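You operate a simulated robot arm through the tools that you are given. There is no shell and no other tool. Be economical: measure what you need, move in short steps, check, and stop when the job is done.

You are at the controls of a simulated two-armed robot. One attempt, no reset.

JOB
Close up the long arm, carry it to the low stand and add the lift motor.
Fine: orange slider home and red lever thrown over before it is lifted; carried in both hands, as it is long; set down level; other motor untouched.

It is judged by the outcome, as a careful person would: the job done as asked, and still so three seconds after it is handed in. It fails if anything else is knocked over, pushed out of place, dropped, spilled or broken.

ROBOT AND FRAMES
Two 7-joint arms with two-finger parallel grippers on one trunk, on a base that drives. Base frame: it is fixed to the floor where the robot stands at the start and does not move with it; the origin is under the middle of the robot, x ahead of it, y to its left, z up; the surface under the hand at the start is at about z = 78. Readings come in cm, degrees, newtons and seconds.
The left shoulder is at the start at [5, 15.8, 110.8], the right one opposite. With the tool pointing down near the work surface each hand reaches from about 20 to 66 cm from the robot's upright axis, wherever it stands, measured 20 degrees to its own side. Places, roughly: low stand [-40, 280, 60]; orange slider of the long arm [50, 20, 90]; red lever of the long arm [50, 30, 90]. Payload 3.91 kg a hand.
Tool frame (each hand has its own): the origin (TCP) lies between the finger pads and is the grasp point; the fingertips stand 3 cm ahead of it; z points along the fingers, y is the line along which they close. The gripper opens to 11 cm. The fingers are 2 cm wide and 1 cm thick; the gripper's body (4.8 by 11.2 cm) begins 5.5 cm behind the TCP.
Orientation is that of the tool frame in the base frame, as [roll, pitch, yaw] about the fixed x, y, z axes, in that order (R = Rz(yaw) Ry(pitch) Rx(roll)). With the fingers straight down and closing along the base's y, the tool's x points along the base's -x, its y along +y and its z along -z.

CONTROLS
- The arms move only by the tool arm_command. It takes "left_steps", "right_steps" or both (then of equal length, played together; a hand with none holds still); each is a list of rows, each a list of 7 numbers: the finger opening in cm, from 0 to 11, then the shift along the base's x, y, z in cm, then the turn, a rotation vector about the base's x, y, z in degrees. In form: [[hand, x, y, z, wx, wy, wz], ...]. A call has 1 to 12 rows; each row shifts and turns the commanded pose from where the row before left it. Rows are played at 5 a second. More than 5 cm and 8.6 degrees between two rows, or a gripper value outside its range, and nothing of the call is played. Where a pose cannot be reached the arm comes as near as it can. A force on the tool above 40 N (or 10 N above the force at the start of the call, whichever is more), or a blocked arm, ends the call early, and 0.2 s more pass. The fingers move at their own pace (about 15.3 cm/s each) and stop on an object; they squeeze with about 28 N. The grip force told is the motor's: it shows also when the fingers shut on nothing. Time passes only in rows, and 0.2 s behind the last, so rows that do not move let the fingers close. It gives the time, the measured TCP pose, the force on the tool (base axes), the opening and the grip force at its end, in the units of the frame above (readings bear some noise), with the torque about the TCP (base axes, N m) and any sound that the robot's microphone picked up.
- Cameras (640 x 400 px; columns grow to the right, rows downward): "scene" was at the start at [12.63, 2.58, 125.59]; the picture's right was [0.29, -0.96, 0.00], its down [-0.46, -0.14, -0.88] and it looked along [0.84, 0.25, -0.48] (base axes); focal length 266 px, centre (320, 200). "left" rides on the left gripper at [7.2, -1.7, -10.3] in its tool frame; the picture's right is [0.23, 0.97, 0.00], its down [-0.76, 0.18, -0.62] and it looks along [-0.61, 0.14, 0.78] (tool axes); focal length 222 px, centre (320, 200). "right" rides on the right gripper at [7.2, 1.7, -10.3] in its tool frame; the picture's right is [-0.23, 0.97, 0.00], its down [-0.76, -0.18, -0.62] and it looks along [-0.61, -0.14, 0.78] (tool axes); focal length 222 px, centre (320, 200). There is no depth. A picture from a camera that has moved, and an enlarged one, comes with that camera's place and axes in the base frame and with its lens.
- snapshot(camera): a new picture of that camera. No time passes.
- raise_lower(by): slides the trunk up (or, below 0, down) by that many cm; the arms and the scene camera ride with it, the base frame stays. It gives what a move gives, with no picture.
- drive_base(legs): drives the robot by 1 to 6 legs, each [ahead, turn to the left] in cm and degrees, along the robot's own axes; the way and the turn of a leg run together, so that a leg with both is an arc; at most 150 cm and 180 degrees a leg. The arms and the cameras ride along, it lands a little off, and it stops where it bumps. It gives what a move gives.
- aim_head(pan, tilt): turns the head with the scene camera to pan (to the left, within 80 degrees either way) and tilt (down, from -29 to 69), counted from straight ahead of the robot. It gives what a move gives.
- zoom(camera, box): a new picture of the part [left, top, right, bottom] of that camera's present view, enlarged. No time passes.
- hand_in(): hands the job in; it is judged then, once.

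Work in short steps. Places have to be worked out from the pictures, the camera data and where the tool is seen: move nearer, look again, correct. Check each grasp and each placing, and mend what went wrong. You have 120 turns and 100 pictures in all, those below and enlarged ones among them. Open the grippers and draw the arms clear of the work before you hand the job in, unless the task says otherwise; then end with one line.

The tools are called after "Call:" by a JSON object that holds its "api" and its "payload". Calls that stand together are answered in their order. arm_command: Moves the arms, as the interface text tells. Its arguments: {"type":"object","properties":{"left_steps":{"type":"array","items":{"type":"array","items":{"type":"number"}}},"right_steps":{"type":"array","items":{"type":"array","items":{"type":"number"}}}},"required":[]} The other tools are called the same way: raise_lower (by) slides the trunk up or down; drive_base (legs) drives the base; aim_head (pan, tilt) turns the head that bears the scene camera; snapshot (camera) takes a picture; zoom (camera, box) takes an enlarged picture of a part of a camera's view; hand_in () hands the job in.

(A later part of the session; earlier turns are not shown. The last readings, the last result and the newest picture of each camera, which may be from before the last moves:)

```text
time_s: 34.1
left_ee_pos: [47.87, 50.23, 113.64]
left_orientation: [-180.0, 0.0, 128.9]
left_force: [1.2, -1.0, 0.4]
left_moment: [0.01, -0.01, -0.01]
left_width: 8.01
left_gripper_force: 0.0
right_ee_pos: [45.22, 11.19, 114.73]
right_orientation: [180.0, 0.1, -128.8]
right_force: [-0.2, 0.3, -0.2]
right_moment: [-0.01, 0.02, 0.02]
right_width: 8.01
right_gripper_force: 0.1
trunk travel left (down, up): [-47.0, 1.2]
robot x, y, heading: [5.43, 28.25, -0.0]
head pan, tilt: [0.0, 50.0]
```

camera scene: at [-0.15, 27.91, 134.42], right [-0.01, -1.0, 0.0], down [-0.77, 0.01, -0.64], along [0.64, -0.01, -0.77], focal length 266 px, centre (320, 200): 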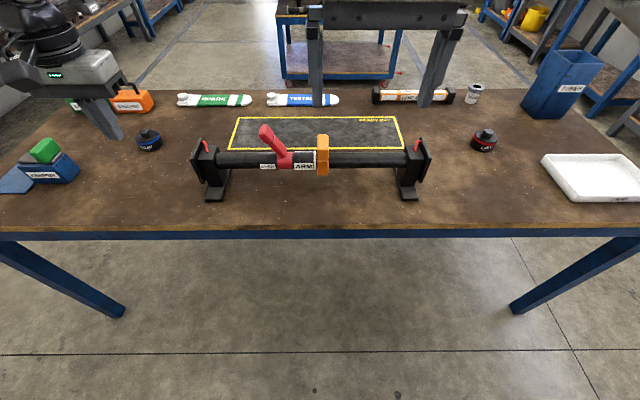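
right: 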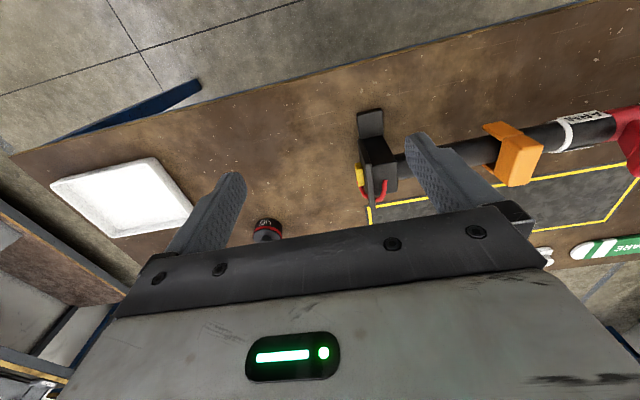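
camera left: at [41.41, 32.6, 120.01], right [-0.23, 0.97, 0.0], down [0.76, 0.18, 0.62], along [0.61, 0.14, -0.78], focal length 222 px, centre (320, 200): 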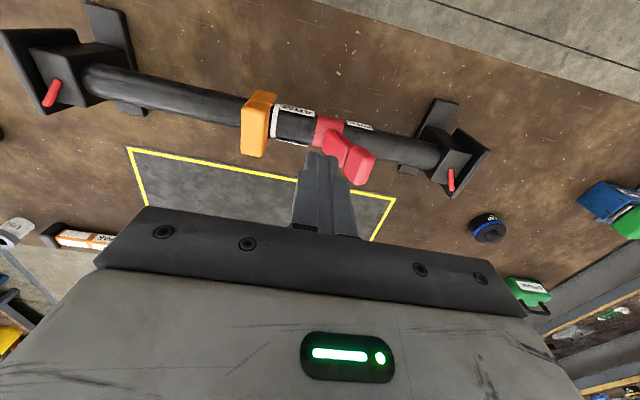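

Both hands turn fine outward. I finish the quarter turn, then lower the trunk 12 cm and look.

Call:
{"api": "arm_command", "payload": {"left_steps": [[8, 1, -1, 0, 0, 0, -7.8], [8, 1, -1, 0, 0, 0, -7.8], [8, 1, -1, 0, 0, 0, -7.8], [8, 1, -0.5, 0, 0, 0, -7.8], [8, 0.5, 0, 0, 0, 0, -7.7]], "right_steps": [[8, 1.5, 0, 0, 0, 0, 7.8], [8, 1.5, 0, 0, 0, 0, 7.8], [8, 1.5, 0, 0, 0, 0, 7.8], [8, 1.5, 0, 0, 0, 0, 7.8], [8, 1, 0, -1, 0, 0, 7.6]]}}

Call:
{"api": "raise_lower", "payload": {"by": -12}}

Call:
{"api": "snapshot", "payload": {"camera": "scene"}}

Call:
{"api": "snapshot", "payload": {"camera": "left"}}

Call:
{"api": "snapshot", "payload": {"camera": "right"}}

```text
time_s: 35.3
left_ee_pos: [52.26, 46.83, 113.52]
left_orientation: [180.0, 0.0, 90.0]
left_force: [-0.4, -0.4, 0.5]
left_moment: [-0.02, 0.01, 0.01]
left_width: 8.01
left_gripper_force: 0.1
right_ee_pos: [37.79, 15.8, 116.1]
right_orientation: [180.0, 0.1, -98.2]
right_force: [0.0, 0.2, 0.0]
right_moment: [-0.02, 0.0, 0.0]
right_width: 8.01
right_gripper_force: 0.1
right hand out of reach, approached as far as the arm can: row 2, 3, 4, 5
trunk travel left (down, up): [-47.0, 1.2]
robot x, y, heading: [5.22, 27.62, 0.2]
head pan, tilt: [0.0, 50.0]
```

```text
time_s: 36.8
left_ee_pos: [52.28, 46.82, 101.6]
left_orientation: [180.0, 0.1, 90.1]
left_force: [0.5, -0.8, 0.7]
left_moment: [-0.02, -0.04, -0.04]
left_width: 7.99
left_gripper_force: 0.1
right_ee_pos: [37.86, 15.72, 104.25]
right_orientation: [179.9, 0.0, -98.3]
right_force: [-0.2, -0.4, 0.2]
right_moment: [0.03, -0.03, 0.01]
right_width: 7.98
right_gripper_force: 0.0
trunk travel left (down, up): [-35.0, 13.2]
robot x, y, heading: [5.15, 27.69, 0.3]
head pan, tilt: [0.0, 50.0]
```

```text
65 pictures are left
camera scene: at [16.92, 27.92, 122.42], right [0.0, -1.0, 0.0], down [-0.77, 0.0, -0.64], along [0.64, 0.0, -0.77], focal length 266 px, centre (320, 200)
```

scene: 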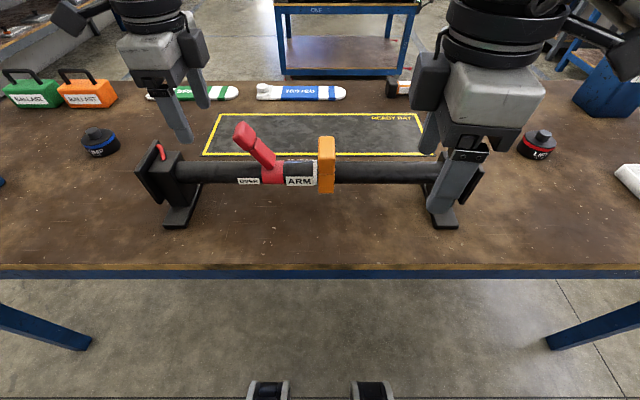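

```text
64 pictures are left
camera left: at [50.66, 54.03, 112.04], right [0.97, 0.23, 0.0], down [0.18, -0.76, 0.62], along [0.14, -0.61, -0.78], focal length 222 px, centre (320, 200)
```

left: 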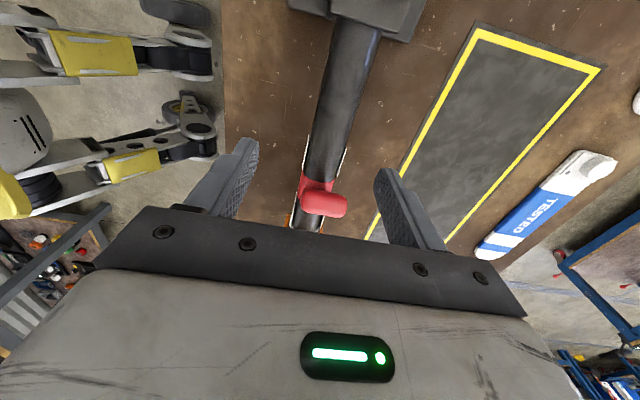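

```text
63 pictures are left
camera right: at [35.11, 8.94, 114.64], right [-0.93, 0.37, 0.0], down [0.29, 0.73, 0.62], along [0.23, 0.58, -0.78], focal length 222 px, centre (320, 200)
```

right: 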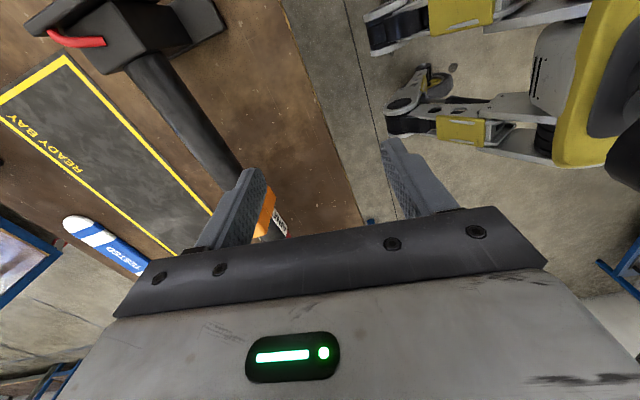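

The left hand is well placed; the right fell short at the higher trunk. I retry moving the right hand to (52.3, 11) at this height.

Call:
{"api": "arm_command", "payload": {"right_steps": [[8, 3, -2, 0, 0, 0, 0], [8, 3, -2, 0, 0, 0, 0], [8, 3, -0.7, 0, 0, 0, 0], [8, 3, 0, 0, 0, 0, 4], [8, 2.4, 0, 0, 0, 0, 4.3], [8, 0, 0, 0, 0, 0, 0]]}}

Call:
{"api": "snapshot", "payload": {"camera": "scene"}}

```text
time_s: 38.2
left_ee_pos: [52.22, 46.76, 101.52]
left_orientation: [180.0, 0.0, 90.2]
left_force: [-0.4, 0.4, 0.2]
left_moment: [0.0, -0.03, 0.02]
left_width: 7.99
left_gripper_force: 0.0
right_ee_pos: [36.29, 19.86, 104.17]
right_orientation: [179.9, 0.1, -90.1]
right_force: [-0.7, -0.5, -0.4]
right_moment: [0.01, 0.02, -0.03]
right_width: 8.01
right_gripper_force: 0.0
right hand out of reach, approached as far as the arm can: row 1, 2, 3, 4, 5
trunk travel left (down, up): [-35.0, 13.2]
robot x, y, heading: [4.98, 28.11, 0.1]
head pan, tilt: [0.0, 50.0]
```

```text
62 pictures are left
camera scene: at [16.93, 27.91, 122.41], right [0.0, -1.0, 0.0], down [-0.77, 0.0, -0.64], along [0.64, 0.0, -0.77], focal length 266 px, centre (320, 200)
```

scene: 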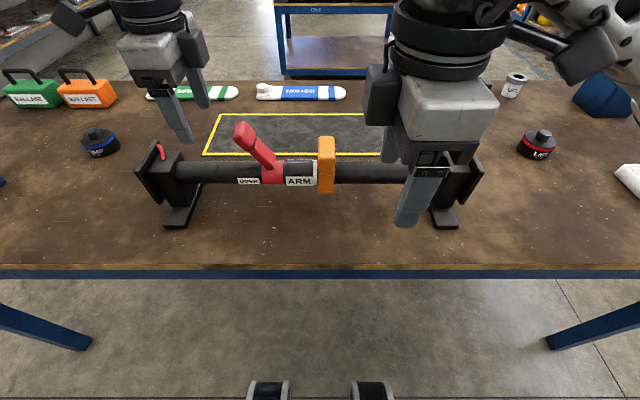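

The right arm sits in an awkward configuration. I unwind its yaw, bring it outward, and approach again.

Call:
{"api": "arm_command", "payload": {"right_steps": [[8, 0, -2, 0.5, 0, 0, -8.5], [8, 0, -2, 0.5, 0, 0, -8.5], [8, 0, -2, 0, 0, 0, -8.5], [8, 1, -2, 0, 0, 0, -8.5], [8, 2, -2, 0, 0, 0, -8.5], [8, 2, -1, 0, 0, 0, -8.5], [8, 2, 0, 0, 0, 0, -8.5], [8, 2, 0, 0, 0, 0, -8.5], [8, 2, 0, 0, 0, 0, -8.5], [8, 2, 0, 0, 0, 0, -8.5], [8, 2, 0, 0, 0, 0, 0], [8, 1, 0, 0, 0, 0, 0]]}}

```text
time_s: 40.8
left_ee_pos: [52.31, 46.94, 101.64]
left_orientation: [180.0, 0.0, 90.1]
left_force: [-0.7, -0.2, -0.6]
left_moment: [0.01, -0.02, 0.02]
left_width: 7.98
left_gripper_force: 0.1
right_ee_pos: [52.14, 8.72, 105.23]
right_orientation: [-180.0, 0.0, -175.3]
right_force: [0.7, 0.4, -0.3]
right_moment: [0.02, -0.04, 0.02]
right_width: 7.99
right_gripper_force: 0.2
trunk travel left (down, up): [-35.0, 13.2]
robot x, y, heading: [5.1, 27.76, 0.1]
head pan, tilt: [0.0, 50.0]
```

Now in position with the plain yaw. I try the +85° turn here in place.

Call:
{"api": "arm_command", "payload": {"right_steps": [[8, 0, 0, 0, 0, 0, 8.5], [8, 0, 0, 0, 0, 0, 8.5], [8, 0, 0, 0, 0, 0, 8.5], [8, 0, 0, 0, 0, 0, 8.5], [8, 0, 0, 0, 0, 0, 8.5], [8, 0, 0, 0, 0, 0, 8.5], [8, 0, 0, 0, 0, 0, 8.5], [8, 0, 0, 0, 0, 0, 8.5], [8, 0, 0, 0, 0, 0, 8.5], [8, 0, 0, 0, 0, 0, 8.5]]}}

```text
time_s: 43.0
left_ee_pos: [52.38, 46.82, 101.63]
left_orientation: [-180.0, 0.1, 90.1]
left_force: [0.2, 0.4, -0.9]
left_moment: [-0.01, -0.02, -0.03]
left_width: 7.99
left_gripper_force: 0.1
right_ee_pos: [35.86, 18.74, 104.78]
right_orientation: [180.0, 0.1, -90.3]
right_force: [0.4, -0.1, 0.4]
right_moment: [0.0, 0.03, 0.0]
right_width: 8.0
right_gripper_force: 0.1
right hand out of reach, approached as far as the arm can: row 5, 6, 7, 8, 9, 10
trunk travel left (down, up): [-35.0, 13.2]
robot x, y, heading: [5.16, 27.8, 0.2]
head pan, tilt: [0.0, 50.0]
```

That direction hits a joint limit. I unwind and turn the other way.

Call:
{"api": "arm_command", "payload": {"right_steps": [[8, 0, -2, 0.5, 0, 0, -8.5], [8, 0, -2, 0, 0, 0, -8.5], [8, 0, -2, 0, 0, 0, -8.5], [8, 1, -2, 0, 0, 0, -8.5], [8, 2, -2, 0, 0, 0, -8.5], [8, 2, 0, 0, 0, 0, -8.5], [8, 2, 0, 0, 0, 0, -8.5], [8, 2, 0, 0, 0, 0, -8.5], [8, 2, 0, 0, 0, 0, -8.5], [8, 2, 0, 0, 0, 0, -8.5], [8, 2, 0, 0, 0, 0, -8.5], [8, 1, 0, 0, 0, 0, -8.5]]}}

Call:
{"api": "arm_command", "payload": {"right_steps": [[8, 0, 0, 0, 0, 0, -8.5], [8, 0, 0, 0, 0, 0, -8.5], [8, 0, 0, 0, 0, 0, -8.5], [8, 0, 0, 0, 0, 0, -8.5], [8, 0, 0, 0, 0, 0, -8.5], [8, 0, 0, 0, 0, 0, -8.5], [8, 0, 0, 0, 0, 0, -8.5], [8, 0, 0, 0, 0, 0, -8.5], [8, 0, 0, 0, 0, 0, -8.5], [8, 0, 0, 0, 0, 0, 0]]}}

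```text
time_s: 45.6
left_ee_pos: [52.28, 46.82, 101.67]
left_orientation: [-180.0, 0.0, 90.1]
left_force: [0.7, 0.2, 0.5]
left_moment: [0.0, 0.02, 0.01]
left_width: 7.98
left_gripper_force: 0.1
right_ee_pos: [51.97, 8.85, 105.18]
right_orientation: [179.9, 0.0, 167.7]
right_force: [1.2, -0.8, 0.4]
right_moment: [0.02, 0.02, 0.01]
right_width: 7.98
right_gripper_force: 0.1
trunk travel left (down, up): [-35.0, 13.2]
robot x, y, heading: [5.68, 27.67, 0.2]
head pan, tilt: [0.0, 50.0]
```

```text
time_s: 47.8
left_ee_pos: [52.32, 46.78, 101.66]
left_orientation: [-180.0, 0.0, 90.1]
left_force: [-0.3, 0.3, 0.4]
left_moment: [-0.02, -0.02, 0.02]
left_width: 8.04
left_gripper_force: 0.1
right_ee_pos: [51.9, 8.81, 105.37]
right_orientation: [179.9, 0.0, 91.2]
right_force: [0.2, -0.8, 0.2]
right_moment: [0.0, 0.03, -0.01]
right_width: 8.01
right_gripper_force: 0.1
trunk travel left (down, up): [-35.0, 13.2]
robot x, y, heading: [5.68, 28.1, -0.1]
head pan, tilt: [0.0, 50.0]
```

The right hand is now turned and in place. I check both views before lowering.

Call:
{"api": "snapshot", "payload": {"camera": "scene"}}

Call:
{"api": "snapshot", "payload": {"camera": "right"}}

Call:
{"api": "zoom", "payload": {"camera": "left", "box": [180, 100, 480, 288]}}

```text
61 pictures are left
camera scene: at [16.93, 27.92, 122.41], right [0.0, -1.0, 0.0], down [-0.77, 0.0, -0.64], along [0.64, 0.0, -0.77], focal length 266 px, centre (320, 200)
```

scene: 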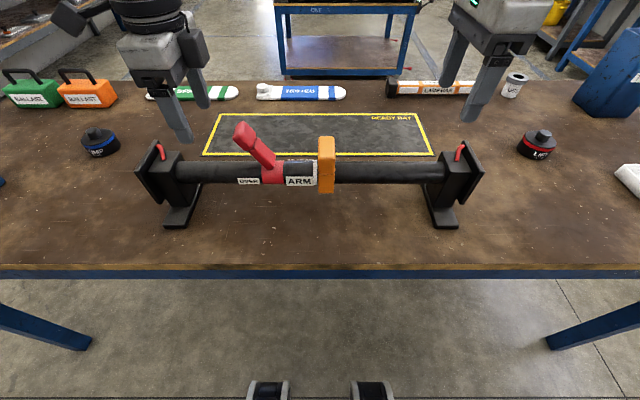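

```text
60 pictures are left
camera right: at [53.37, 16.22, 115.75], right [0.98, -0.21, 0.0], down [-0.16, -0.76, 0.62], along [-0.13, -0.61, -0.78], focal length 222 px, centre (320, 200)
```

right: 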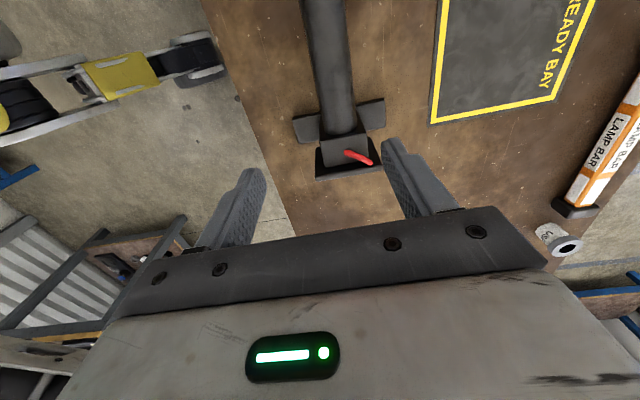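

```text
2.13 times, centred on (330, 194) of left
camera zoom: at [50.67, 54.03, 112.03], right [0.97, 0.23, 0.0], down [0.18, -0.76, 0.62], along [0.14, -0.61, -0.78], focal length 473 px, centre (299, 213)
```

zoom: 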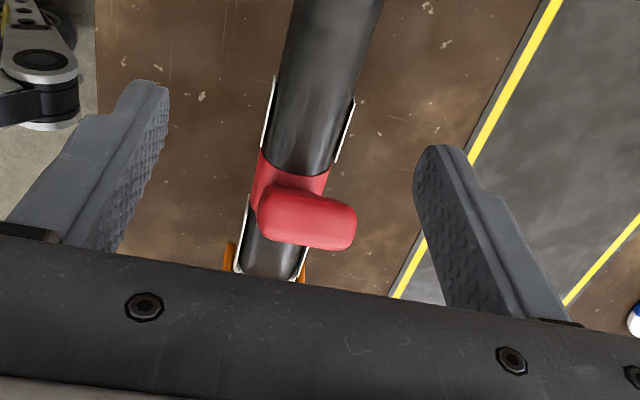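

Tube x≈53.2, from y≈5 to 55 (centre ≈30). I line the hands up at y 47.5 and 12.5 and go down part way.

Call:
{"api": "arm_command", "payload": {"left_steps": [[8, 0.5, 0.7, 0, 0, 0, 0], [8, 0.4, 0, -2, 0, 0, 0], [8, 0, 0, -3, 0, 0, 0], [8, 0, 0, -3, 0, 0, 0], [8, 0, 0, 0, 0, 0, 0]], "right_steps": [[8, 0.6, 2, -2, 0, 0, -1], [8, 0.6, 1.7, -2, 0, 0, 0], [8, 0, 0, -4, 0, 0, 0], [8, 0, 0, -4, 0, 0, 0], [8, 0, 0, 0, 0, 0, 0]]}}

Call:
{"api": "snapshot", "payload": {"camera": "right"}}

Call:
{"api": "snapshot", "payload": {"camera": "left"}}

Call:
{"api": "snapshot", "payload": {"camera": "scene"}}

```text
time_s: 49.0
left_ee_pos: [53.1, 47.46, 93.45]
left_orientation: [180.0, 0.0, 90.1]
left_force: [-0.2, 0.2, -0.5]
left_moment: [-0.03, 0.03, 0.03]
left_width: 8.03
left_gripper_force: 0.1
right_ee_pos: [53.07, 12.58, 93.29]
right_orientation: [179.9, 0.1, 90.4]
right_force: [0.1, -0.8, 0.1]
right_moment: [-0.01, 0.01, -0.06]
right_width: 8.01
right_gripper_force: 0.0
trunk travel left (down, up): [-35.0, 13.2]
robot x, y, heading: [5.48, 28.21, -0.1]
head pan, tilt: [0.0, 50.0]
```

```text
58 pictures are left
camera right: at [54.67, 19.87, 103.75], right [0.98, -0.22, 0.0], down [-0.17, -0.76, 0.62], along [-0.14, -0.61, -0.78], focal length 222 px, centre (320, 200)
```

right: 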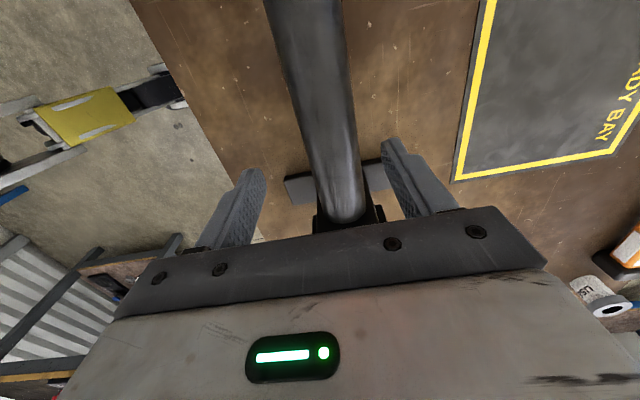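

```text
57 pictures are left
camera left: at [51.55, 54.63, 103.89], right [0.97, 0.23, 0.0], down [0.18, -0.76, 0.62], along [0.14, -0.61, -0.78], focal length 222 px, centre (320, 200)
```

left: 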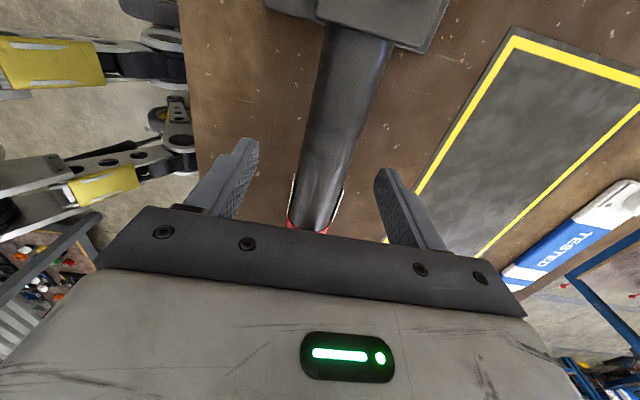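

```text
56 pictures are left
camera scene: at [16.93, 27.92, 122.42], right [0.0, -1.0, 0.0], down [-0.77, 0.0, -0.64], along [0.64, 0.0, -0.77], focal length 266 px, centre (320, 200)
```

scene: 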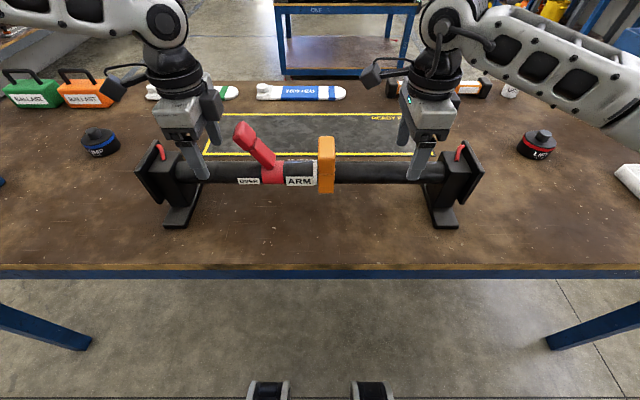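

Both pairs of fingers straddle the tube. I go down to its centre height and close.

Call:
{"api": "arm_command", "payload": {"left_steps": [[8, 0, 0, -3, 0, 0, 0], [8, 0, 0, -2.8, 0, 0, 0], [3, 0, 0, 0, 0, 0, 0], [0, 0, 0, 0, 0, 0, 0], [0, 0, 0, 0, 0, 0, 0]], "right_steps": [[8, 0, 0, -3, 0, 0, 0], [8, 0, 0, -2.8, 0, 0, 0], [3, 0, 0, 0, 0, 0, 0], [0, 0, 0, 0, 0, 0, 0], [0, 0, 0, 0, 0, 0, 0]]}}

Call:
{"api": "snapshot", "payload": {"camera": "scene"}}

```text
time_s: 50.2
left_ee_pos: [53.15, 47.6, 87.73]
left_orientation: [179.9, 0.1, 90.1]
left_force: [2.0, 1.1, 1.3]
left_moment: [-0.02, -0.49, -0.06]
left_width: 4.38
left_gripper_force: 28.1
right_ee_pos: [53.25, 12.34, 87.34]
right_orientation: [179.9, 0.0, 90.4]
right_force: [4.7, 0.1, 0.3]
right_moment: [0.4, -0.32, -0.42]
right_width: 4.38
right_gripper_force: 28.0
trunk travel left (down, up): [-35.0, 13.2]
robot x, y, heading: [5.41, 27.88, -0.0]
head pan, tilt: [0.0, 50.0]
```

```text
55 pictures are left
camera scene: at [17.01, 27.92, 122.4], right [0.0, -1.0, 0.0], down [-0.77, 0.0, -0.64], along [0.64, 0.0, -0.77], focal length 266 px, centre (320, 200)
```

scene: 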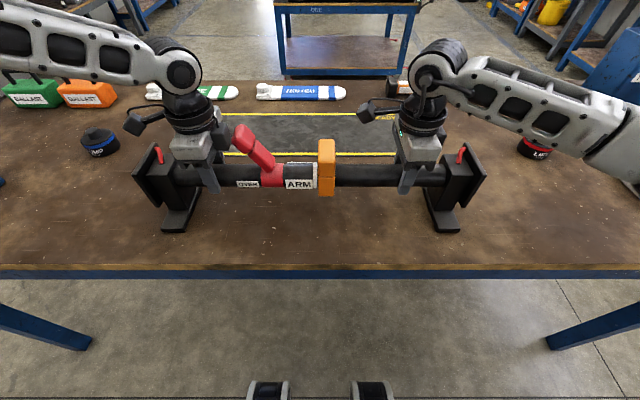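

Both hands hold the tube (4.38 cm). I lift with the trunk so that both hands rise together.

Call:
{"api": "raise_lower", "payload": {"by": 3}}

Call:
{"api": "snapshot", "payload": {"camera": "scene"}}

```text
time_s: 50.9
left_ee_pos: [53.31, 47.48, 90.51]
left_orientation: [-179.8, 0.1, 90.1]
left_force: [-1.6, -2.2, -10.6]
left_moment: [0.04, 0.12, -0.04]
left_width: 4.39
left_gripper_force: 27.9
right_ee_pos: [53.3, 12.35, 90.18]
right_orientation: [-180.0, 0.1, 90.4]
right_force: [1.0, 2.2, -13.2]
right_moment: [-0.48, -0.06, -0.44]
right_width: 4.37
right_gripper_force: 27.8
trunk travel left (down, up): [-38.0, 10.2]
robot x, y, heading: [5.45, 28.15, -0.0]
head pan, tilt: [0.0, 50.0]
```

```text
54 pictures are left
camera scene: at [17.14, 27.93, 125.38], right [0.0, -1.0, 0.0], down [-0.77, 0.0, -0.64], along [0.64, 0.0, -0.77], focal length 266 px, centre (320, 200)
```

scene: 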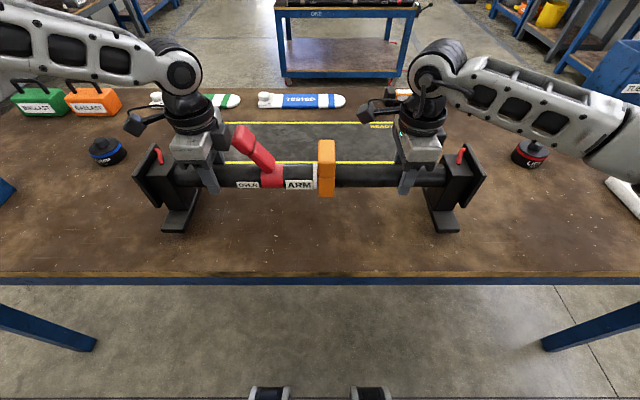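

Lifted level, about 24 N in total shared evenly. I raise 6 cm more, then back away 43 cm from the table.

Call:
{"api": "raise_lower", "payload": {"by": 6}}

Call:
{"api": "drive_base", "payload": {"legs": [[-43, 0]]}}

Call:
{"api": "aim_head", "payload": {"pan": 75, "tilt": 25}}

Call:
{"api": "snapshot", "payload": {"camera": "scene"}}

```text
time_s: 51.9
left_ee_pos: [53.22, 47.67, 96.62]
left_orientation: [-179.9, 0.1, 90.1]
left_force: [-1.8, 0.2, -10.3]
left_moment: [0.18, -0.03, -0.38]
left_width: 4.36
left_gripper_force: 28.1
right_ee_pos: [53.22, 12.35, 96.32]
right_orientation: [-179.9, 0.1, 90.3]
right_force: [2.1, 0.8, -12.2]
right_moment: [-0.57, 0.07, -0.28]
right_width: 4.38
right_gripper_force: 28.1
trunk travel left (down, up): [-44.0, 4.2]
robot x, y, heading: [5.4, 27.84, 0.1]
head pan, tilt: [0.0, 50.0]
```

```text
time_s: 54.5
left_ee_pos: [10.99, 47.54, 96.69]
left_orientation: [180.0, 0.0, 90.0]
left_force: [-1.9, 2.8, -11.2]
left_moment: [-0.13, 0.0, -0.05]
left_width: 4.34
left_gripper_force: 28.5
right_ee_pos: [10.86, 12.37, 96.39]
right_orientation: [180.0, 0.1, 90.2]
right_force: [1.0, -2.1, -11.4]
right_moment: [0.2, -0.03, -0.36]
right_width: 4.37
right_gripper_force: 28.3
trunk travel left (down, up): [-44.0, 4.2]
robot x, y, heading: [-37.16, 27.87, -0.3]
head pan, tilt: [0.0, 50.0]
```

```text
time_s: 56.0
left_ee_pos: [11.1, 47.59, 96.57]
left_orientation: [-179.9, 0.1, 90.0]
left_force: [0.0, -3.7, -12.1]
left_moment: [0.21, 0.0, -0.07]
left_width: 4.38
left_gripper_force: 27.8
right_ee_pos: [11.01, 12.36, 96.36]
right_orientation: [180.0, 0.1, 90.2]
right_force: [1.0, 3.2, -12.0]
right_moment: [-0.31, 0.01, -0.37]
right_width: 4.38
right_gripper_force: 27.6
trunk travel left (down, up): [-44.0, 4.2]
robot x, y, heading: [-36.84, 27.85, -0.1]
head pan, tilt: [75.0, 25.0]
```

```text
53 pictures are left
camera scene: at [-30.43, 36.88, 135.14], right [0.96, -0.26, 0.0], down [-0.11, -0.41, -0.91], along [0.24, 0.87, -0.42], focal length 266 px, centre (320, 200)
```

scene: 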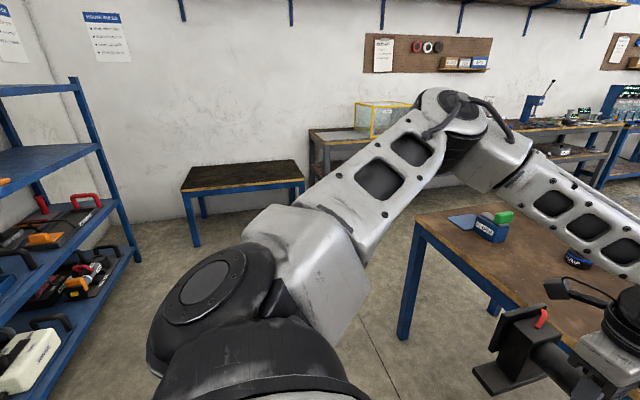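

The stand shows clearly: top about z≈54, x from −84 to 14, y from 250 to 307. I turn left and drive toward it, stopping well short.

Call:
{"api": "drive_base", "payload": {"legs": [[-6, 0], [0, 90], [130, 0]]}}

Call:
{"api": "aim_head", "payload": {"pan": 0, "tilt": 40}}

Call:
{"api": "snapshot", "payload": {"camera": "scene"}}

```text
time_s: 67.0
left_ee_pos: [-63.07, 207.26, 96.61]
left_orientation: [-179.9, 0.0, -179.7]
left_force: [0.4, -0.6, -12.3]
left_moment: [0.0, 0.02, -0.1]
left_width: 4.38
left_gripper_force: 28.0
right_ee_pos: [-27.79, 207.39, 96.44]
right_orientation: [-179.8, 0.1, -179.4]
right_force: [0.0, 1.2, -11.8]
right_moment: [-0.01, -0.06, -0.23]
right_width: 4.36
right_gripper_force: 28.2
trunk travel left (down, up): [-44.0, 4.2]
robot x, y, heading: [-43.1, 159.11, 90.1]
head pan, tilt: [75.0, 25.0]
```

```text
time_s: 68.4
left_ee_pos: [-62.97, 207.21, 96.7]
left_orientation: [-179.9, 0.2, -179.6]
left_force: [3.4, -0.7, -11.8]
left_moment: [-0.02, 0.19, -0.03]
left_width: 4.37
left_gripper_force: 27.8
right_ee_pos: [-27.82, 207.27, 96.37]
right_orientation: [180.0, 0.0, -179.5]
right_force: [-3.9, 2.0, -12.2]
right_moment: [-0.02, -0.32, -0.3]
right_width: 4.36
right_gripper_force: 28.6
trunk travel left (down, up): [-44.0, 4.2]
robot x, y, heading: [-43.43, 159.3, 90.2]
head pan, tilt: [0.0, 40.0]
```

```text
52 pictures are left
camera scene: at [-43.35, 171.96, 132.8], right [1.0, 0.0, 0.0], down [0.0, -0.64, -0.76], along [0.0, 0.76, -0.64], focal length 266 px, centre (320, 200)
```

scene: 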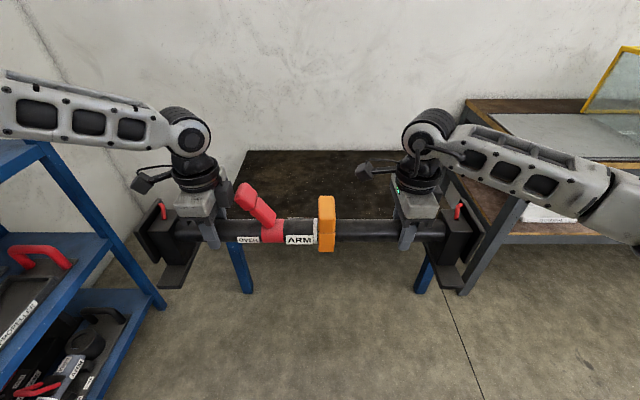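

The way is clear on both sides and the arm will sit at x≈−76…−14, y≈269, inside the stand top. I drive ahead 62 cm and look.

Call:
{"api": "drive_base", "payload": {"legs": [[50, 0], [12, 0]]}}

Call:
{"api": "aim_head", "payload": {"pan": 0, "tilt": 55}}

Call:
{"api": "snapshot", "payload": {"camera": "scene"}}

Call:
{"api": "snapshot", "payload": {"camera": "left"}}

```text
time_s: 72.3
left_ee_pos: [-63.69, 270.02, 96.61]
left_orientation: [-179.8, 0.1, -179.4]
left_force: [3.3, -1.1, -12.1]
left_moment: [0.02, 0.06, -0.04]
left_width: 4.39
left_gripper_force: 28.4
right_ee_pos: [-28.48, 270.46, 96.26]
right_orientation: [-179.8, 0.1, -179.1]
right_force: [-2.4, 2.6, -12.1]
right_moment: [-0.01, 0.01, -0.3]
right_width: 4.39
right_gripper_force: 27.8
trunk travel left (down, up): [-44.0, 4.2]
robot x, y, heading: [-43.56, 222.12, 90.6]
head pan, tilt: [0.0, 40.0]
```

```text
time_s: 73.0
left_ee_pos: [-63.67, 269.95, 96.5]
left_orientation: [-179.7, 0.0, -179.5]
left_force: [2.8, -0.5, -11.6]
left_moment: [0.06, 0.05, 0.1]
left_width: 4.36
left_gripper_force: 28.0
right_ee_pos: [-28.38, 270.3, 96.3]
right_orientation: [-179.9, 0.1, -179.2]
right_force: [-2.8, 0.3, -12.1]
right_moment: [0.03, -0.07, -0.29]
right_width: 4.39
right_gripper_force: 27.5
trunk travel left (down, up): [-44.0, 4.2]
robot x, y, heading: [-43.64, 222.42, 90.5]
head pan, tilt: [0.0, 55.0]
```

```text
51 pictures are left
camera scene: at [-43.8, 233.61, 130.74], right [1.0, 0.01, 0.0], down [0.01, -0.82, -0.57], along [0.0, 0.57, -0.82], focal length 266 px, centre (320, 200)
```

scene: 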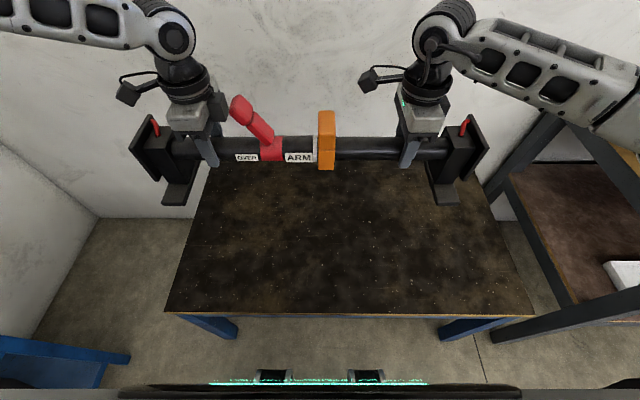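

```text
50 pictures are left
camera left: at [-70.88, 268.23, 107.04], right [-0.24, 0.97, 0.0], down [0.76, 0.19, 0.62], along [0.61, 0.15, -0.78], focal length 222 px, centre (320, 200)
```

left: 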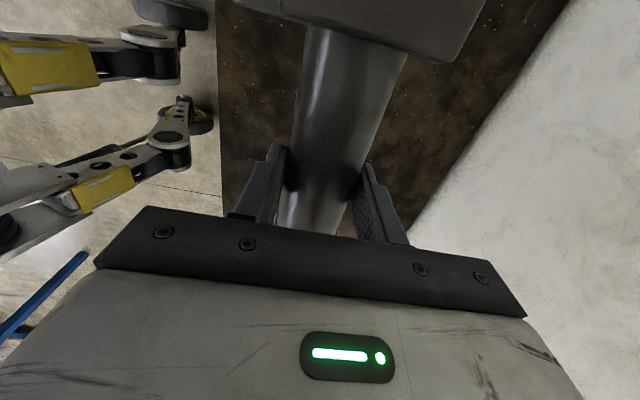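

Stand top spans x −85…14, y 250…303; the feet will land at y 264–276. I lower the trunk 27 cm first, then in small steps.

Call:
{"api": "raise_lower", "payload": {"by": -27}}

Call:
{"api": "snapshot", "payload": {"camera": "scene"}}

```text
time_s: 75.8
left_ee_pos: [-63.81, 270.1, 69.53]
left_orientation: [-179.9, 0.2, -179.3]
left_force: [2.9, -1.3, -11.3]
left_moment: [-0.02, -0.06, -0.23]
left_width: 4.34
left_gripper_force: 28.1
right_ee_pos: [-28.4, 270.25, 69.28]
right_orientation: [-180.0, 0.1, -179.1]
right_force: [-2.8, 1.7, -11.9]
right_moment: [0.04, -0.02, -0.28]
right_width: 4.37
right_gripper_force: 27.6
trunk travel left (down, up): [-17.0, 31.2]
robot x, y, heading: [-43.2, 222.24, 90.5]
head pan, tilt: [0.0, 55.0]
```

```text
49 pictures are left
camera scene: at [-43.8, 233.55, 103.74], right [1.0, 0.01, 0.0], down [0.01, -0.82, -0.57], along [0.0, 0.57, -0.82], focal length 266 px, centre (320, 200)
```

scene: 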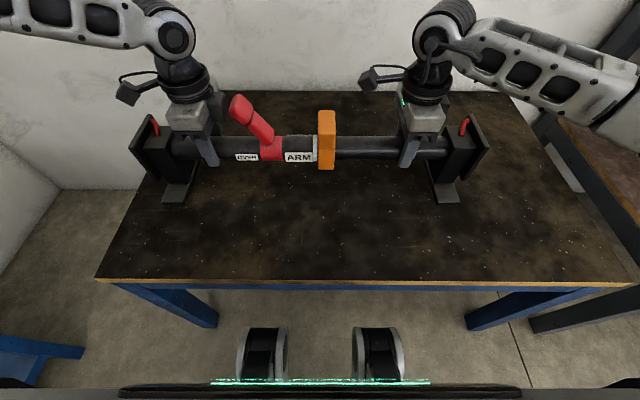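

Still about 5 cm above. I lower 4 cm, then creep by force.

Call:
{"api": "raise_lower", "payload": {"by": -4.5}}

Call:
{"api": "raise_lower", "payload": {"by": -0.7}}

Call:
{"api": "zoom", "payload": {"camera": "scene", "box": [90, 80, 530, 355]}}

```text
time_s: 76.7
left_ee_pos: [-63.69, 269.87, 65.13]
left_orientation: [-179.9, 0.1, -179.3]
left_force: [2.1, -1.0, -10.7]
left_moment: [-0.03, -0.08, -0.08]
left_width: 4.37
left_gripper_force: 28.4
right_ee_pos: [-28.43, 270.25, 64.71]
right_orientation: [-179.9, 0.1, -179.1]
right_force: [-2.8, 1.3, -11.7]
right_moment: [-0.01, 0.06, -0.28]
right_width: 4.39
right_gripper_force: 28.0
trunk travel left (down, up): [-12.5, 35.7]
robot x, y, heading: [-43.51, 222.24, 90.3]
head pan, tilt: [0.0, 55.0]
```

```text
time_s: 77.2
left_ee_pos: [-63.76, 270.06, 64.75]
left_orientation: [179.7, 0.2, -179.2]
left_force: [-1.8, -3.6, 9.9]
left_moment: [-0.26, 0.44, -0.14]
left_width: 4.37
left_gripper_force: 28.0
right_ee_pos: [-28.42, 270.35, 64.4]
right_orientation: [179.7, 0.0, -179.2]
right_force: [-1.1, 1.7, 5.3]
right_moment: [-0.24, -0.57, -0.26]
right_width: 4.36
right_gripper_force: 27.6
trunk travel left (down, up): [-11.8, 36.4]
robot x, y, heading: [-43.68, 222.52, 90.6]
head pan, tilt: [0.0, 55.0]
```

```text
1.45 times, centred on (310, 218) of scene
camera zoom: at [-43.79, 233.34, 98.63], right [1.0, 0.01, 0.0], down [0.01, -0.82, -0.57], along [-0.01, 0.57, -0.82], focal length 386 px, centre (334, 174)
```

zoom: 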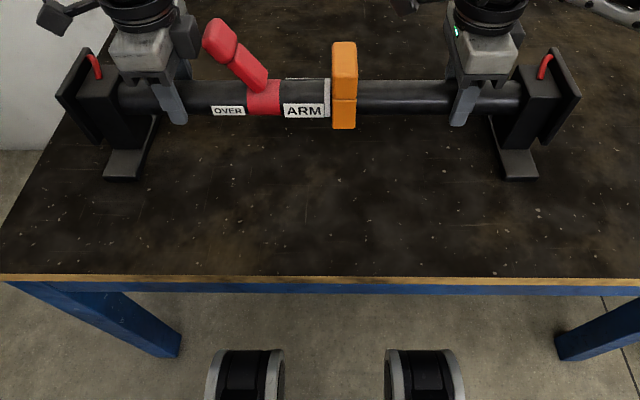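

Both feet have touched down evenly (forces reversed, level). I release both hands and raise them.

Call:
{"api": "arm_command", "payload": {"left_steps": [[5.5, 0, 0, 0, 0, 0, 0], [8, 0, 0, 0, 0, 0, 0], [8, 0, 0, 2, 0, 0, 0], [8, 0, 0, 3, 0, 0, 0], [8, 0, 0, 4, 0, 0, 0], [8, 0, 0, 4, 0, 0, 0], [8, 0, 0, 3, 0, 0, 0]], "right_steps": [[5.5, 0, 0, 0, 0, 0, 0], [8, 0, 0, 0, 0, 0, 0], [8, 0, 0, 2, 0, 0, 0], [8, 0, 0, 3, 0, 0, 0], [8, 0, 0, 4, 0, 0, 0], [8, 0, 0, 4, 0, 0, 0], [8, 0, 0, 3, 0, 0, 0]]}}

Call:
{"api": "raise_lower", "payload": {"by": 25}}

Call:
{"api": "snapshot", "payload": {"camera": "scene"}}

```text
time_s: 78.8
left_ee_pos: [-63.7, 270.07, 80.73]
left_orientation: [-179.9, 0.1, -179.4]
left_force: [0.0, -0.2, -0.5]
left_moment: [-0.05, 0.04, 0.01]
left_width: 7.97
left_gripper_force: 0.1
right_ee_pos: [-28.36, 270.33, 80.19]
right_orientation: [-180.0, 0.1, -179.1]
right_force: [-1.1, 0.2, -0.2]
right_moment: [-0.03, -0.01, -0.02]
right_width: 8.01
right_gripper_force: 0.0
trunk travel left (down, up): [-11.8, 36.4]
robot x, y, heading: [-43.78, 222.16, 90.3]
head pan, tilt: [0.0, 55.0]
```

```text
time_s: 81.4
left_ee_pos: [-63.69, 270.11, 105.73]
left_orientation: [180.0, 0.0, -179.4]
left_force: [-0.6, 0.0, -0.6]
left_moment: [0.0, 0.02, 0.02]
left_width: 8.0
left_gripper_force: 0.0
right_ee_pos: [-28.31, 270.36, 105.11]
right_orientation: [180.0, 0.0, -179.1]
right_force: [-0.2, 0.0, -0.9]
right_moment: [-0.01, 0.02, 0.0]
right_width: 7.98
right_gripper_force: 0.1
trunk travel left (down, up): [-36.8, 11.4]
robot x, y, heading: [-43.56, 222.39, 90.5]
head pan, tilt: [0.0, 55.0]
```

```text
47 pictures are left
camera scene: at [-43.8, 233.43, 123.56], right [1.0, 0.01, 0.0], down [0.01, -0.82, -0.57], along [0.0, 0.57, -0.82], focal length 266 px, centre (320, 200)
```

scene: 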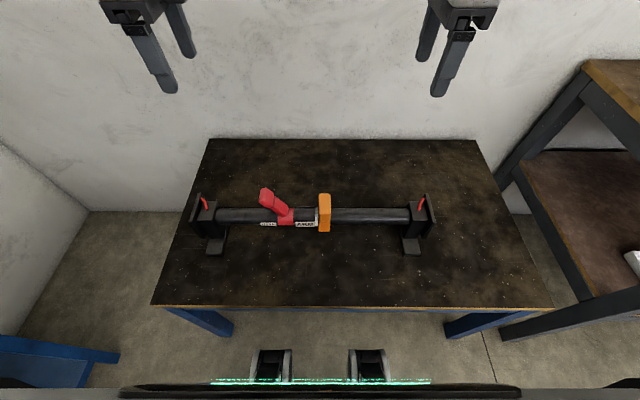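

The arm stands level on the low stand, slider home and lever over. Now I go back for the lift motor: back off and turn around, checking the way.

Call:
{"api": "drive_base", "payload": {"legs": [[-62, 0], [0, -90], [0, -90]]}}

Call:
{"api": "aim_head", "payload": {"pan": 0, "tilt": 25}}

Call:
{"api": "snapshot", "payload": {"camera": "scene"}}

```text
time_s: 92.6
left_ee_pos: [-24.64, 113.05, 105.71]
left_orientation: [180.0, 0.1, -1.8]
left_force: [-0.7, -0.3, 0.3]
left_moment: [0.01, -0.04, -0.02]
left_width: 8.0
left_gripper_force: 0.0
right_ee_pos: [-60.04, 114.17, 105.11]
right_orientation: [-179.9, 0.1, -1.3]
right_force: [-0.4, 0.7, 0.2]
right_moment: [0.02, -0.03, 0.02]
right_width: 7.99
right_gripper_force: 0.0
trunk travel left (down, up): [-36.8, 11.4]
robot x, y, heading: [-42.96, 161.74, -91.9]
head pan, tilt: [0.0, 55.0]
```

```text
time_s: 93.5
left_ee_pos: [-24.73, 113.1, 105.76]
left_orientation: [180.0, 0.1, -1.8]
left_force: [0.3, -0.2, -0.2]
left_moment: [-0.02, 0.03, -0.04]
left_width: 7.97
left_gripper_force: 0.1
right_ee_pos: [-60.14, 114.27, 105.02]
right_orientation: [-180.0, 0.1, -1.5]
right_force: [-0.3, 0.4, -0.1]
right_moment: [-0.01, -0.01, -0.01]
right_width: 8.0
right_gripper_force: 0.0
trunk travel left (down, up): [-36.8, 11.4]
robot x, y, heading: [-42.83, 161.52, -91.7]
head pan, tilt: [0.0, 25.0]
```

```text
46 pictures are left
camera scene: at [-43.33, 148.37, 127.95], right [-1.0, 0.03, 0.0], down [0.01, 0.42, -0.91], along [-0.03, -0.91, -0.42], focal length 266 px, centre (320, 200)
```

scene: 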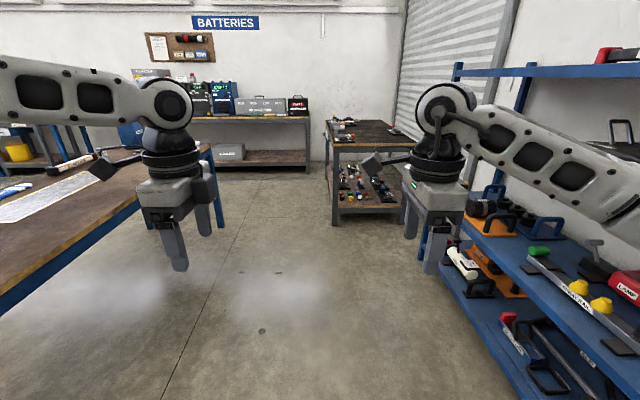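

The aisle is clear (shelf edge at x≈−131, a bench begins at y≈−72). I straighten and drive down it.

Call:
{"api": "drive_base", "payload": {"legs": [[0, 2.5], [150, 0], [14, 0], [0, 89.5]]}}

Call:
{"api": "aim_head", "payload": {"pan": -10, "tilt": 35}}

Call:
{"api": "snapshot", "payload": {"camera": "scene"}}

```text
time_s: 106.1
left_ee_pos: [7.16, 16.04, 105.76]
left_orientation: [180.0, 0.1, 90.2]
left_force: [-0.5, 1.0, -0.2]
left_moment: [0.02, 0.0, 0.02]
left_width: 8.02
left_gripper_force: 0.1
right_ee_pos: [7.18, -19.34, 105.08]
right_orientation: [-180.0, 0.1, 90.4]
right_force: [0.5, 0.1, 0.4]
right_moment: [-0.01, 0.0, 0.05]
right_width: 8.01
right_gripper_force: 0.1
trunk travel left (down, up): [-36.8, 11.4]
robot x, y, heading: [-41.19, -3.93, 0.1]
head pan, tilt: [0.0, 25.0]
```

```text
time_s: 106.9
left_ee_pos: [7.13, 15.98, 105.69]
left_orientation: [-179.9, 0.1, 90.1]
left_force: [0.2, 0.1, -0.5]
left_moment: [0.0, 0.0, 0.02]
left_width: 7.97
left_gripper_force: 0.1
right_ee_pos: [7.19, -19.42, 105.17]
right_orientation: [180.0, 0.1, 90.5]
right_force: [-0.1, -0.7, 0.2]
right_moment: [0.01, 0.0, 0.01]
right_width: 8.04
right_gripper_force: 0.1
trunk travel left (down, up): [-36.8, 11.4]
robot x, y, heading: [-40.68, -3.75, 0.0]
head pan, tilt: [-10.0, 35.0]
```

```text
45 pictures are left
camera scene: at [-28.21, -5.36, 126.39], right [-0.17, -0.99, 0.0], down [-0.56, 0.1, -0.82], along [0.81, -0.14, -0.57], focal length 266 px, centre (320, 200)
```

scene: 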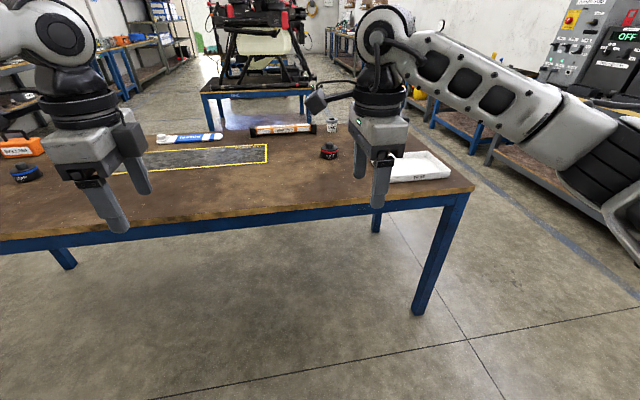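

The motor is at about (69, −26). I drive ahead 51 cm, matching the clearance I had at the stand.

Call:
{"api": "drive_base", "payload": {"legs": [[40, 0], [10.5, 0]]}}

Call:
{"api": "aim_head", "payload": {"pan": -20, "tilt": 42}}

Call:
{"api": "snapshot", "payload": {"camera": "scene"}}

Call:
{"api": "snapshot", "payload": {"camera": "right"}}

```text
time_s: 110.1
left_ee_pos: [57.51, 16.01, 105.56]
left_orientation: [-179.9, 0.1, 90.2]
left_force: [1.2, 0.9, -0.1]
left_moment: [-0.02, 0.02, -0.02]
left_width: 8.02
left_gripper_force: 0.1
right_ee_pos: [57.45, -19.46, 105.08]
right_orientation: [180.0, 0.0, 90.4]
right_force: [0.3, 0.0, -0.5]
right_moment: [-0.04, 0.01, 0.0]
right_width: 8.0
right_gripper_force: 0.1
trunk travel left (down, up): [-36.8, 11.4]
robot x, y, heading: [9.75, -3.99, -0.4]
head pan, tilt: [-10.0, 35.0]
```

```text
time_s: 110.8
left_ee_pos: [57.42, 15.98, 105.64]
left_orientation: [-179.9, 0.1, 90.2]
left_force: [-0.6, -0.8, 0.7]
left_moment: [0.03, -0.02, -0.04]
left_width: 8.01
left_gripper_force: 0.0
right_ee_pos: [57.55, -19.51, 105.12]
right_orientation: [179.9, 0.1, 90.4]
right_force: [-0.8, 0.4, -0.1]
right_moment: [0.02, 0.03, -0.02]
right_width: 8.01
right_gripper_force: 0.1
trunk travel left (down, up): [-36.8, 11.4]
robot x, y, heading: [9.35, -3.63, 0.3]
head pan, tilt: [-20.0, 42.0]
```

```text
44 pictures are left
camera scene: at [21.31, -6.65, 125.34], right [-0.34, -0.94, 0.0], down [-0.63, 0.23, -0.74], along [0.7, -0.25, -0.67], focal length 266 px, centre (320, 200)
```

scene: 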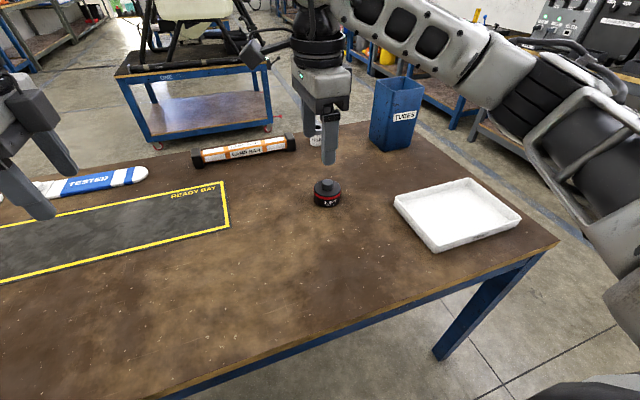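

```text
43 pictures are left
camera right: at [59.03, -12.02, 115.59], right [0.98, -0.22, 0.0], down [-0.17, -0.76, 0.62], along [-0.14, -0.61, -0.78], focal length 222 px, centre (320, 200)
```

right: 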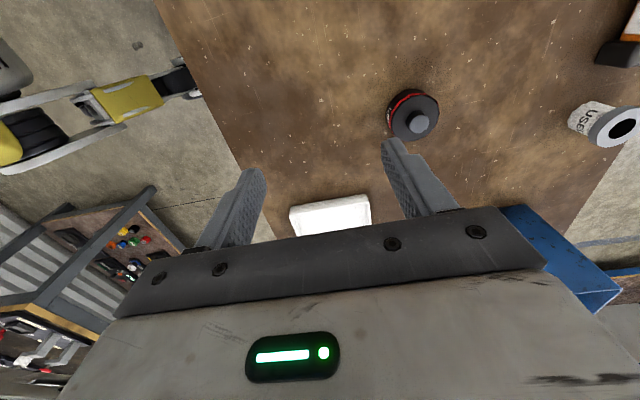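

I zoom in on the motor for its dimensions.

Call:
{"api": "zoom", "payload": {"camera": "scene", "box": [290, 165, 370, 215]}}

Call:
{"api": "zoom", "payload": {"camera": "right", "box": [360, 70, 480, 145]}}

```text
8.00 times, centred on (330, 190) of scene
camera zoom: at [21.31, -6.65, 125.34], right [-0.34, -0.94, 0.0], down [-0.63, 0.23, -0.74], along [0.7, -0.25, -0.67], focal length 2124 px, centre (240, 280)
```

zoom: 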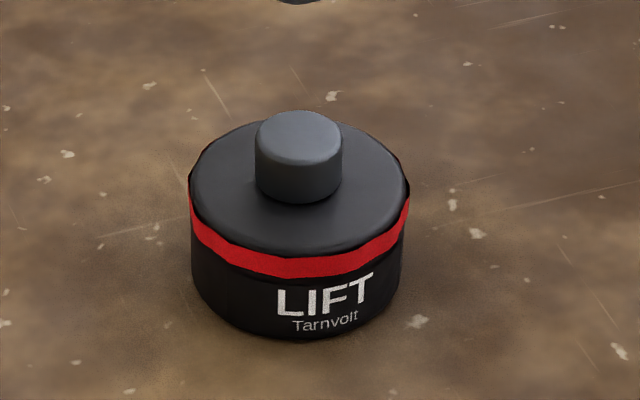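

```text
5.33 times, centred on (420, 108) of right
camera zoom: at [59.03, -12.02, 115.59], right [0.98, -0.22, 0.0], down [-0.17, -0.76, 0.62], along [-0.14, -0.61, -0.78], focal length 1185 px, centre (-213, 693)
```

zoom: 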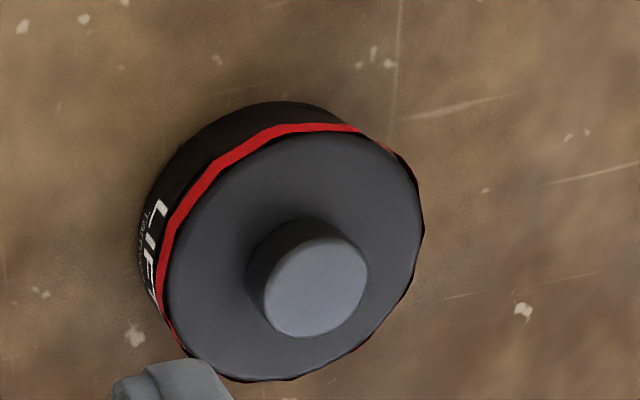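

Motor: 6.8 cm across, body 3.4 cm tall with a knob, at about (70.8, −26.4). It's near the reach limit, so I drive 7 cm closer (the table edge remains ~21 cm ahead of my axis).

Call:
{"api": "drive_base", "payload": {"legs": [[7, 0]]}}

Call:
{"api": "arm_command", "payload": {"right_steps": [[9.5, 2, -2, -2, 0, 0, 0], [9.5, 2, -2, -3, 0, 0, 0], [9.5, 2, -2, -4, 0, 0, 0], [9.5, 0.5, -0.8, -4, 0, 0, 0], [9.5, 0, 0, 0, 0, 0, 0]]}}

Call:
{"api": "snapshot", "payload": {"camera": "right"}}

Call:
{"api": "zoom", "payload": {"camera": "scene", "box": [240, 100, 440, 225]}}

```text
time_s: 111.8
left_ee_pos: [64.15, 16.09, 105.71]
left_orientation: [179.9, 0.2, 90.2]
left_force: [0.4, 0.3, -0.8]
left_moment: [-0.02, 0.01, -0.01]
left_width: 8.02
left_gripper_force: 0.2
right_ee_pos: [64.2, -19.41, 105.0]
right_orientation: [-179.9, 0.1, 90.4]
right_force: [0.8, -0.8, -0.6]
right_moment: [0.03, 0.05, -0.01]
right_width: 7.99
right_gripper_force: 0.1
trunk travel left (down, up): [-36.8, 11.4]
robot x, y, heading: [16.46, -3.78, 0.2]
head pan, tilt: [-20.0, 42.0]
```

```text
time_s: 113.0
left_ee_pos: [64.19, 16.07, 105.8]
left_orientation: [-180.0, 0.1, 90.3]
left_force: [-0.2, 0.1, -0.1]
left_moment: [-0.02, 0.02, 0.01]
left_width: 7.99
left_gripper_force: 0.0
right_ee_pos: [70.72, -26.06, 92.09]
right_orientation: [179.8, 0.0, 90.5]
right_force: [-0.2, 0.4, 0.1]
right_moment: [-0.02, -0.02, 0.03]
right_width: 9.49
right_gripper_force: 0.1
trunk travel left (down, up): [-36.8, 11.4]
robot x, y, heading: [16.29, -3.71, 0.2]
head pan, tilt: [-20.0, 42.0]
```

```text
40 pictures are left
camera right: at [72.37, -18.69, 102.55], right [0.98, -0.22, 0.0], down [-0.17, -0.76, 0.62], along [-0.14, -0.61, -0.78], focal length 222 px, centre (320, 200)
```

right: 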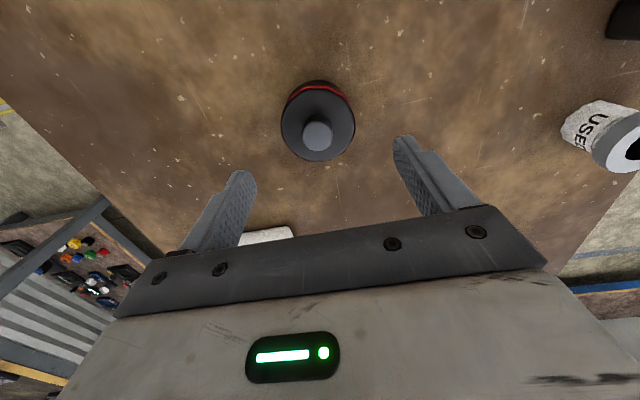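

```text
3.20 times, centred on (340, 162) of scene
camera zoom: at [28.06, -6.63, 125.34], right [-0.34, -0.94, 0.0], down [-0.63, 0.23, -0.74], along [0.7, -0.25, -0.67], focal length 850 px, centre (256, 320)
```

zoom: 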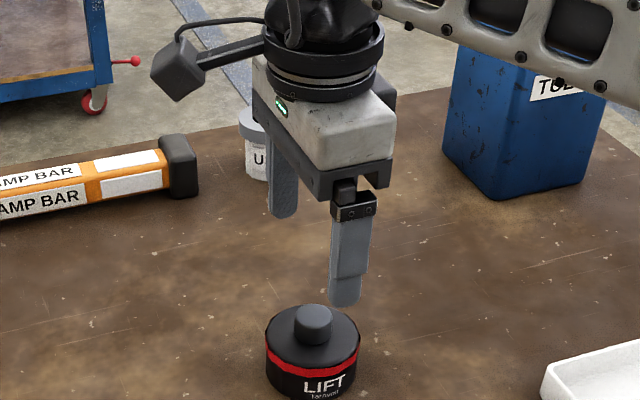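

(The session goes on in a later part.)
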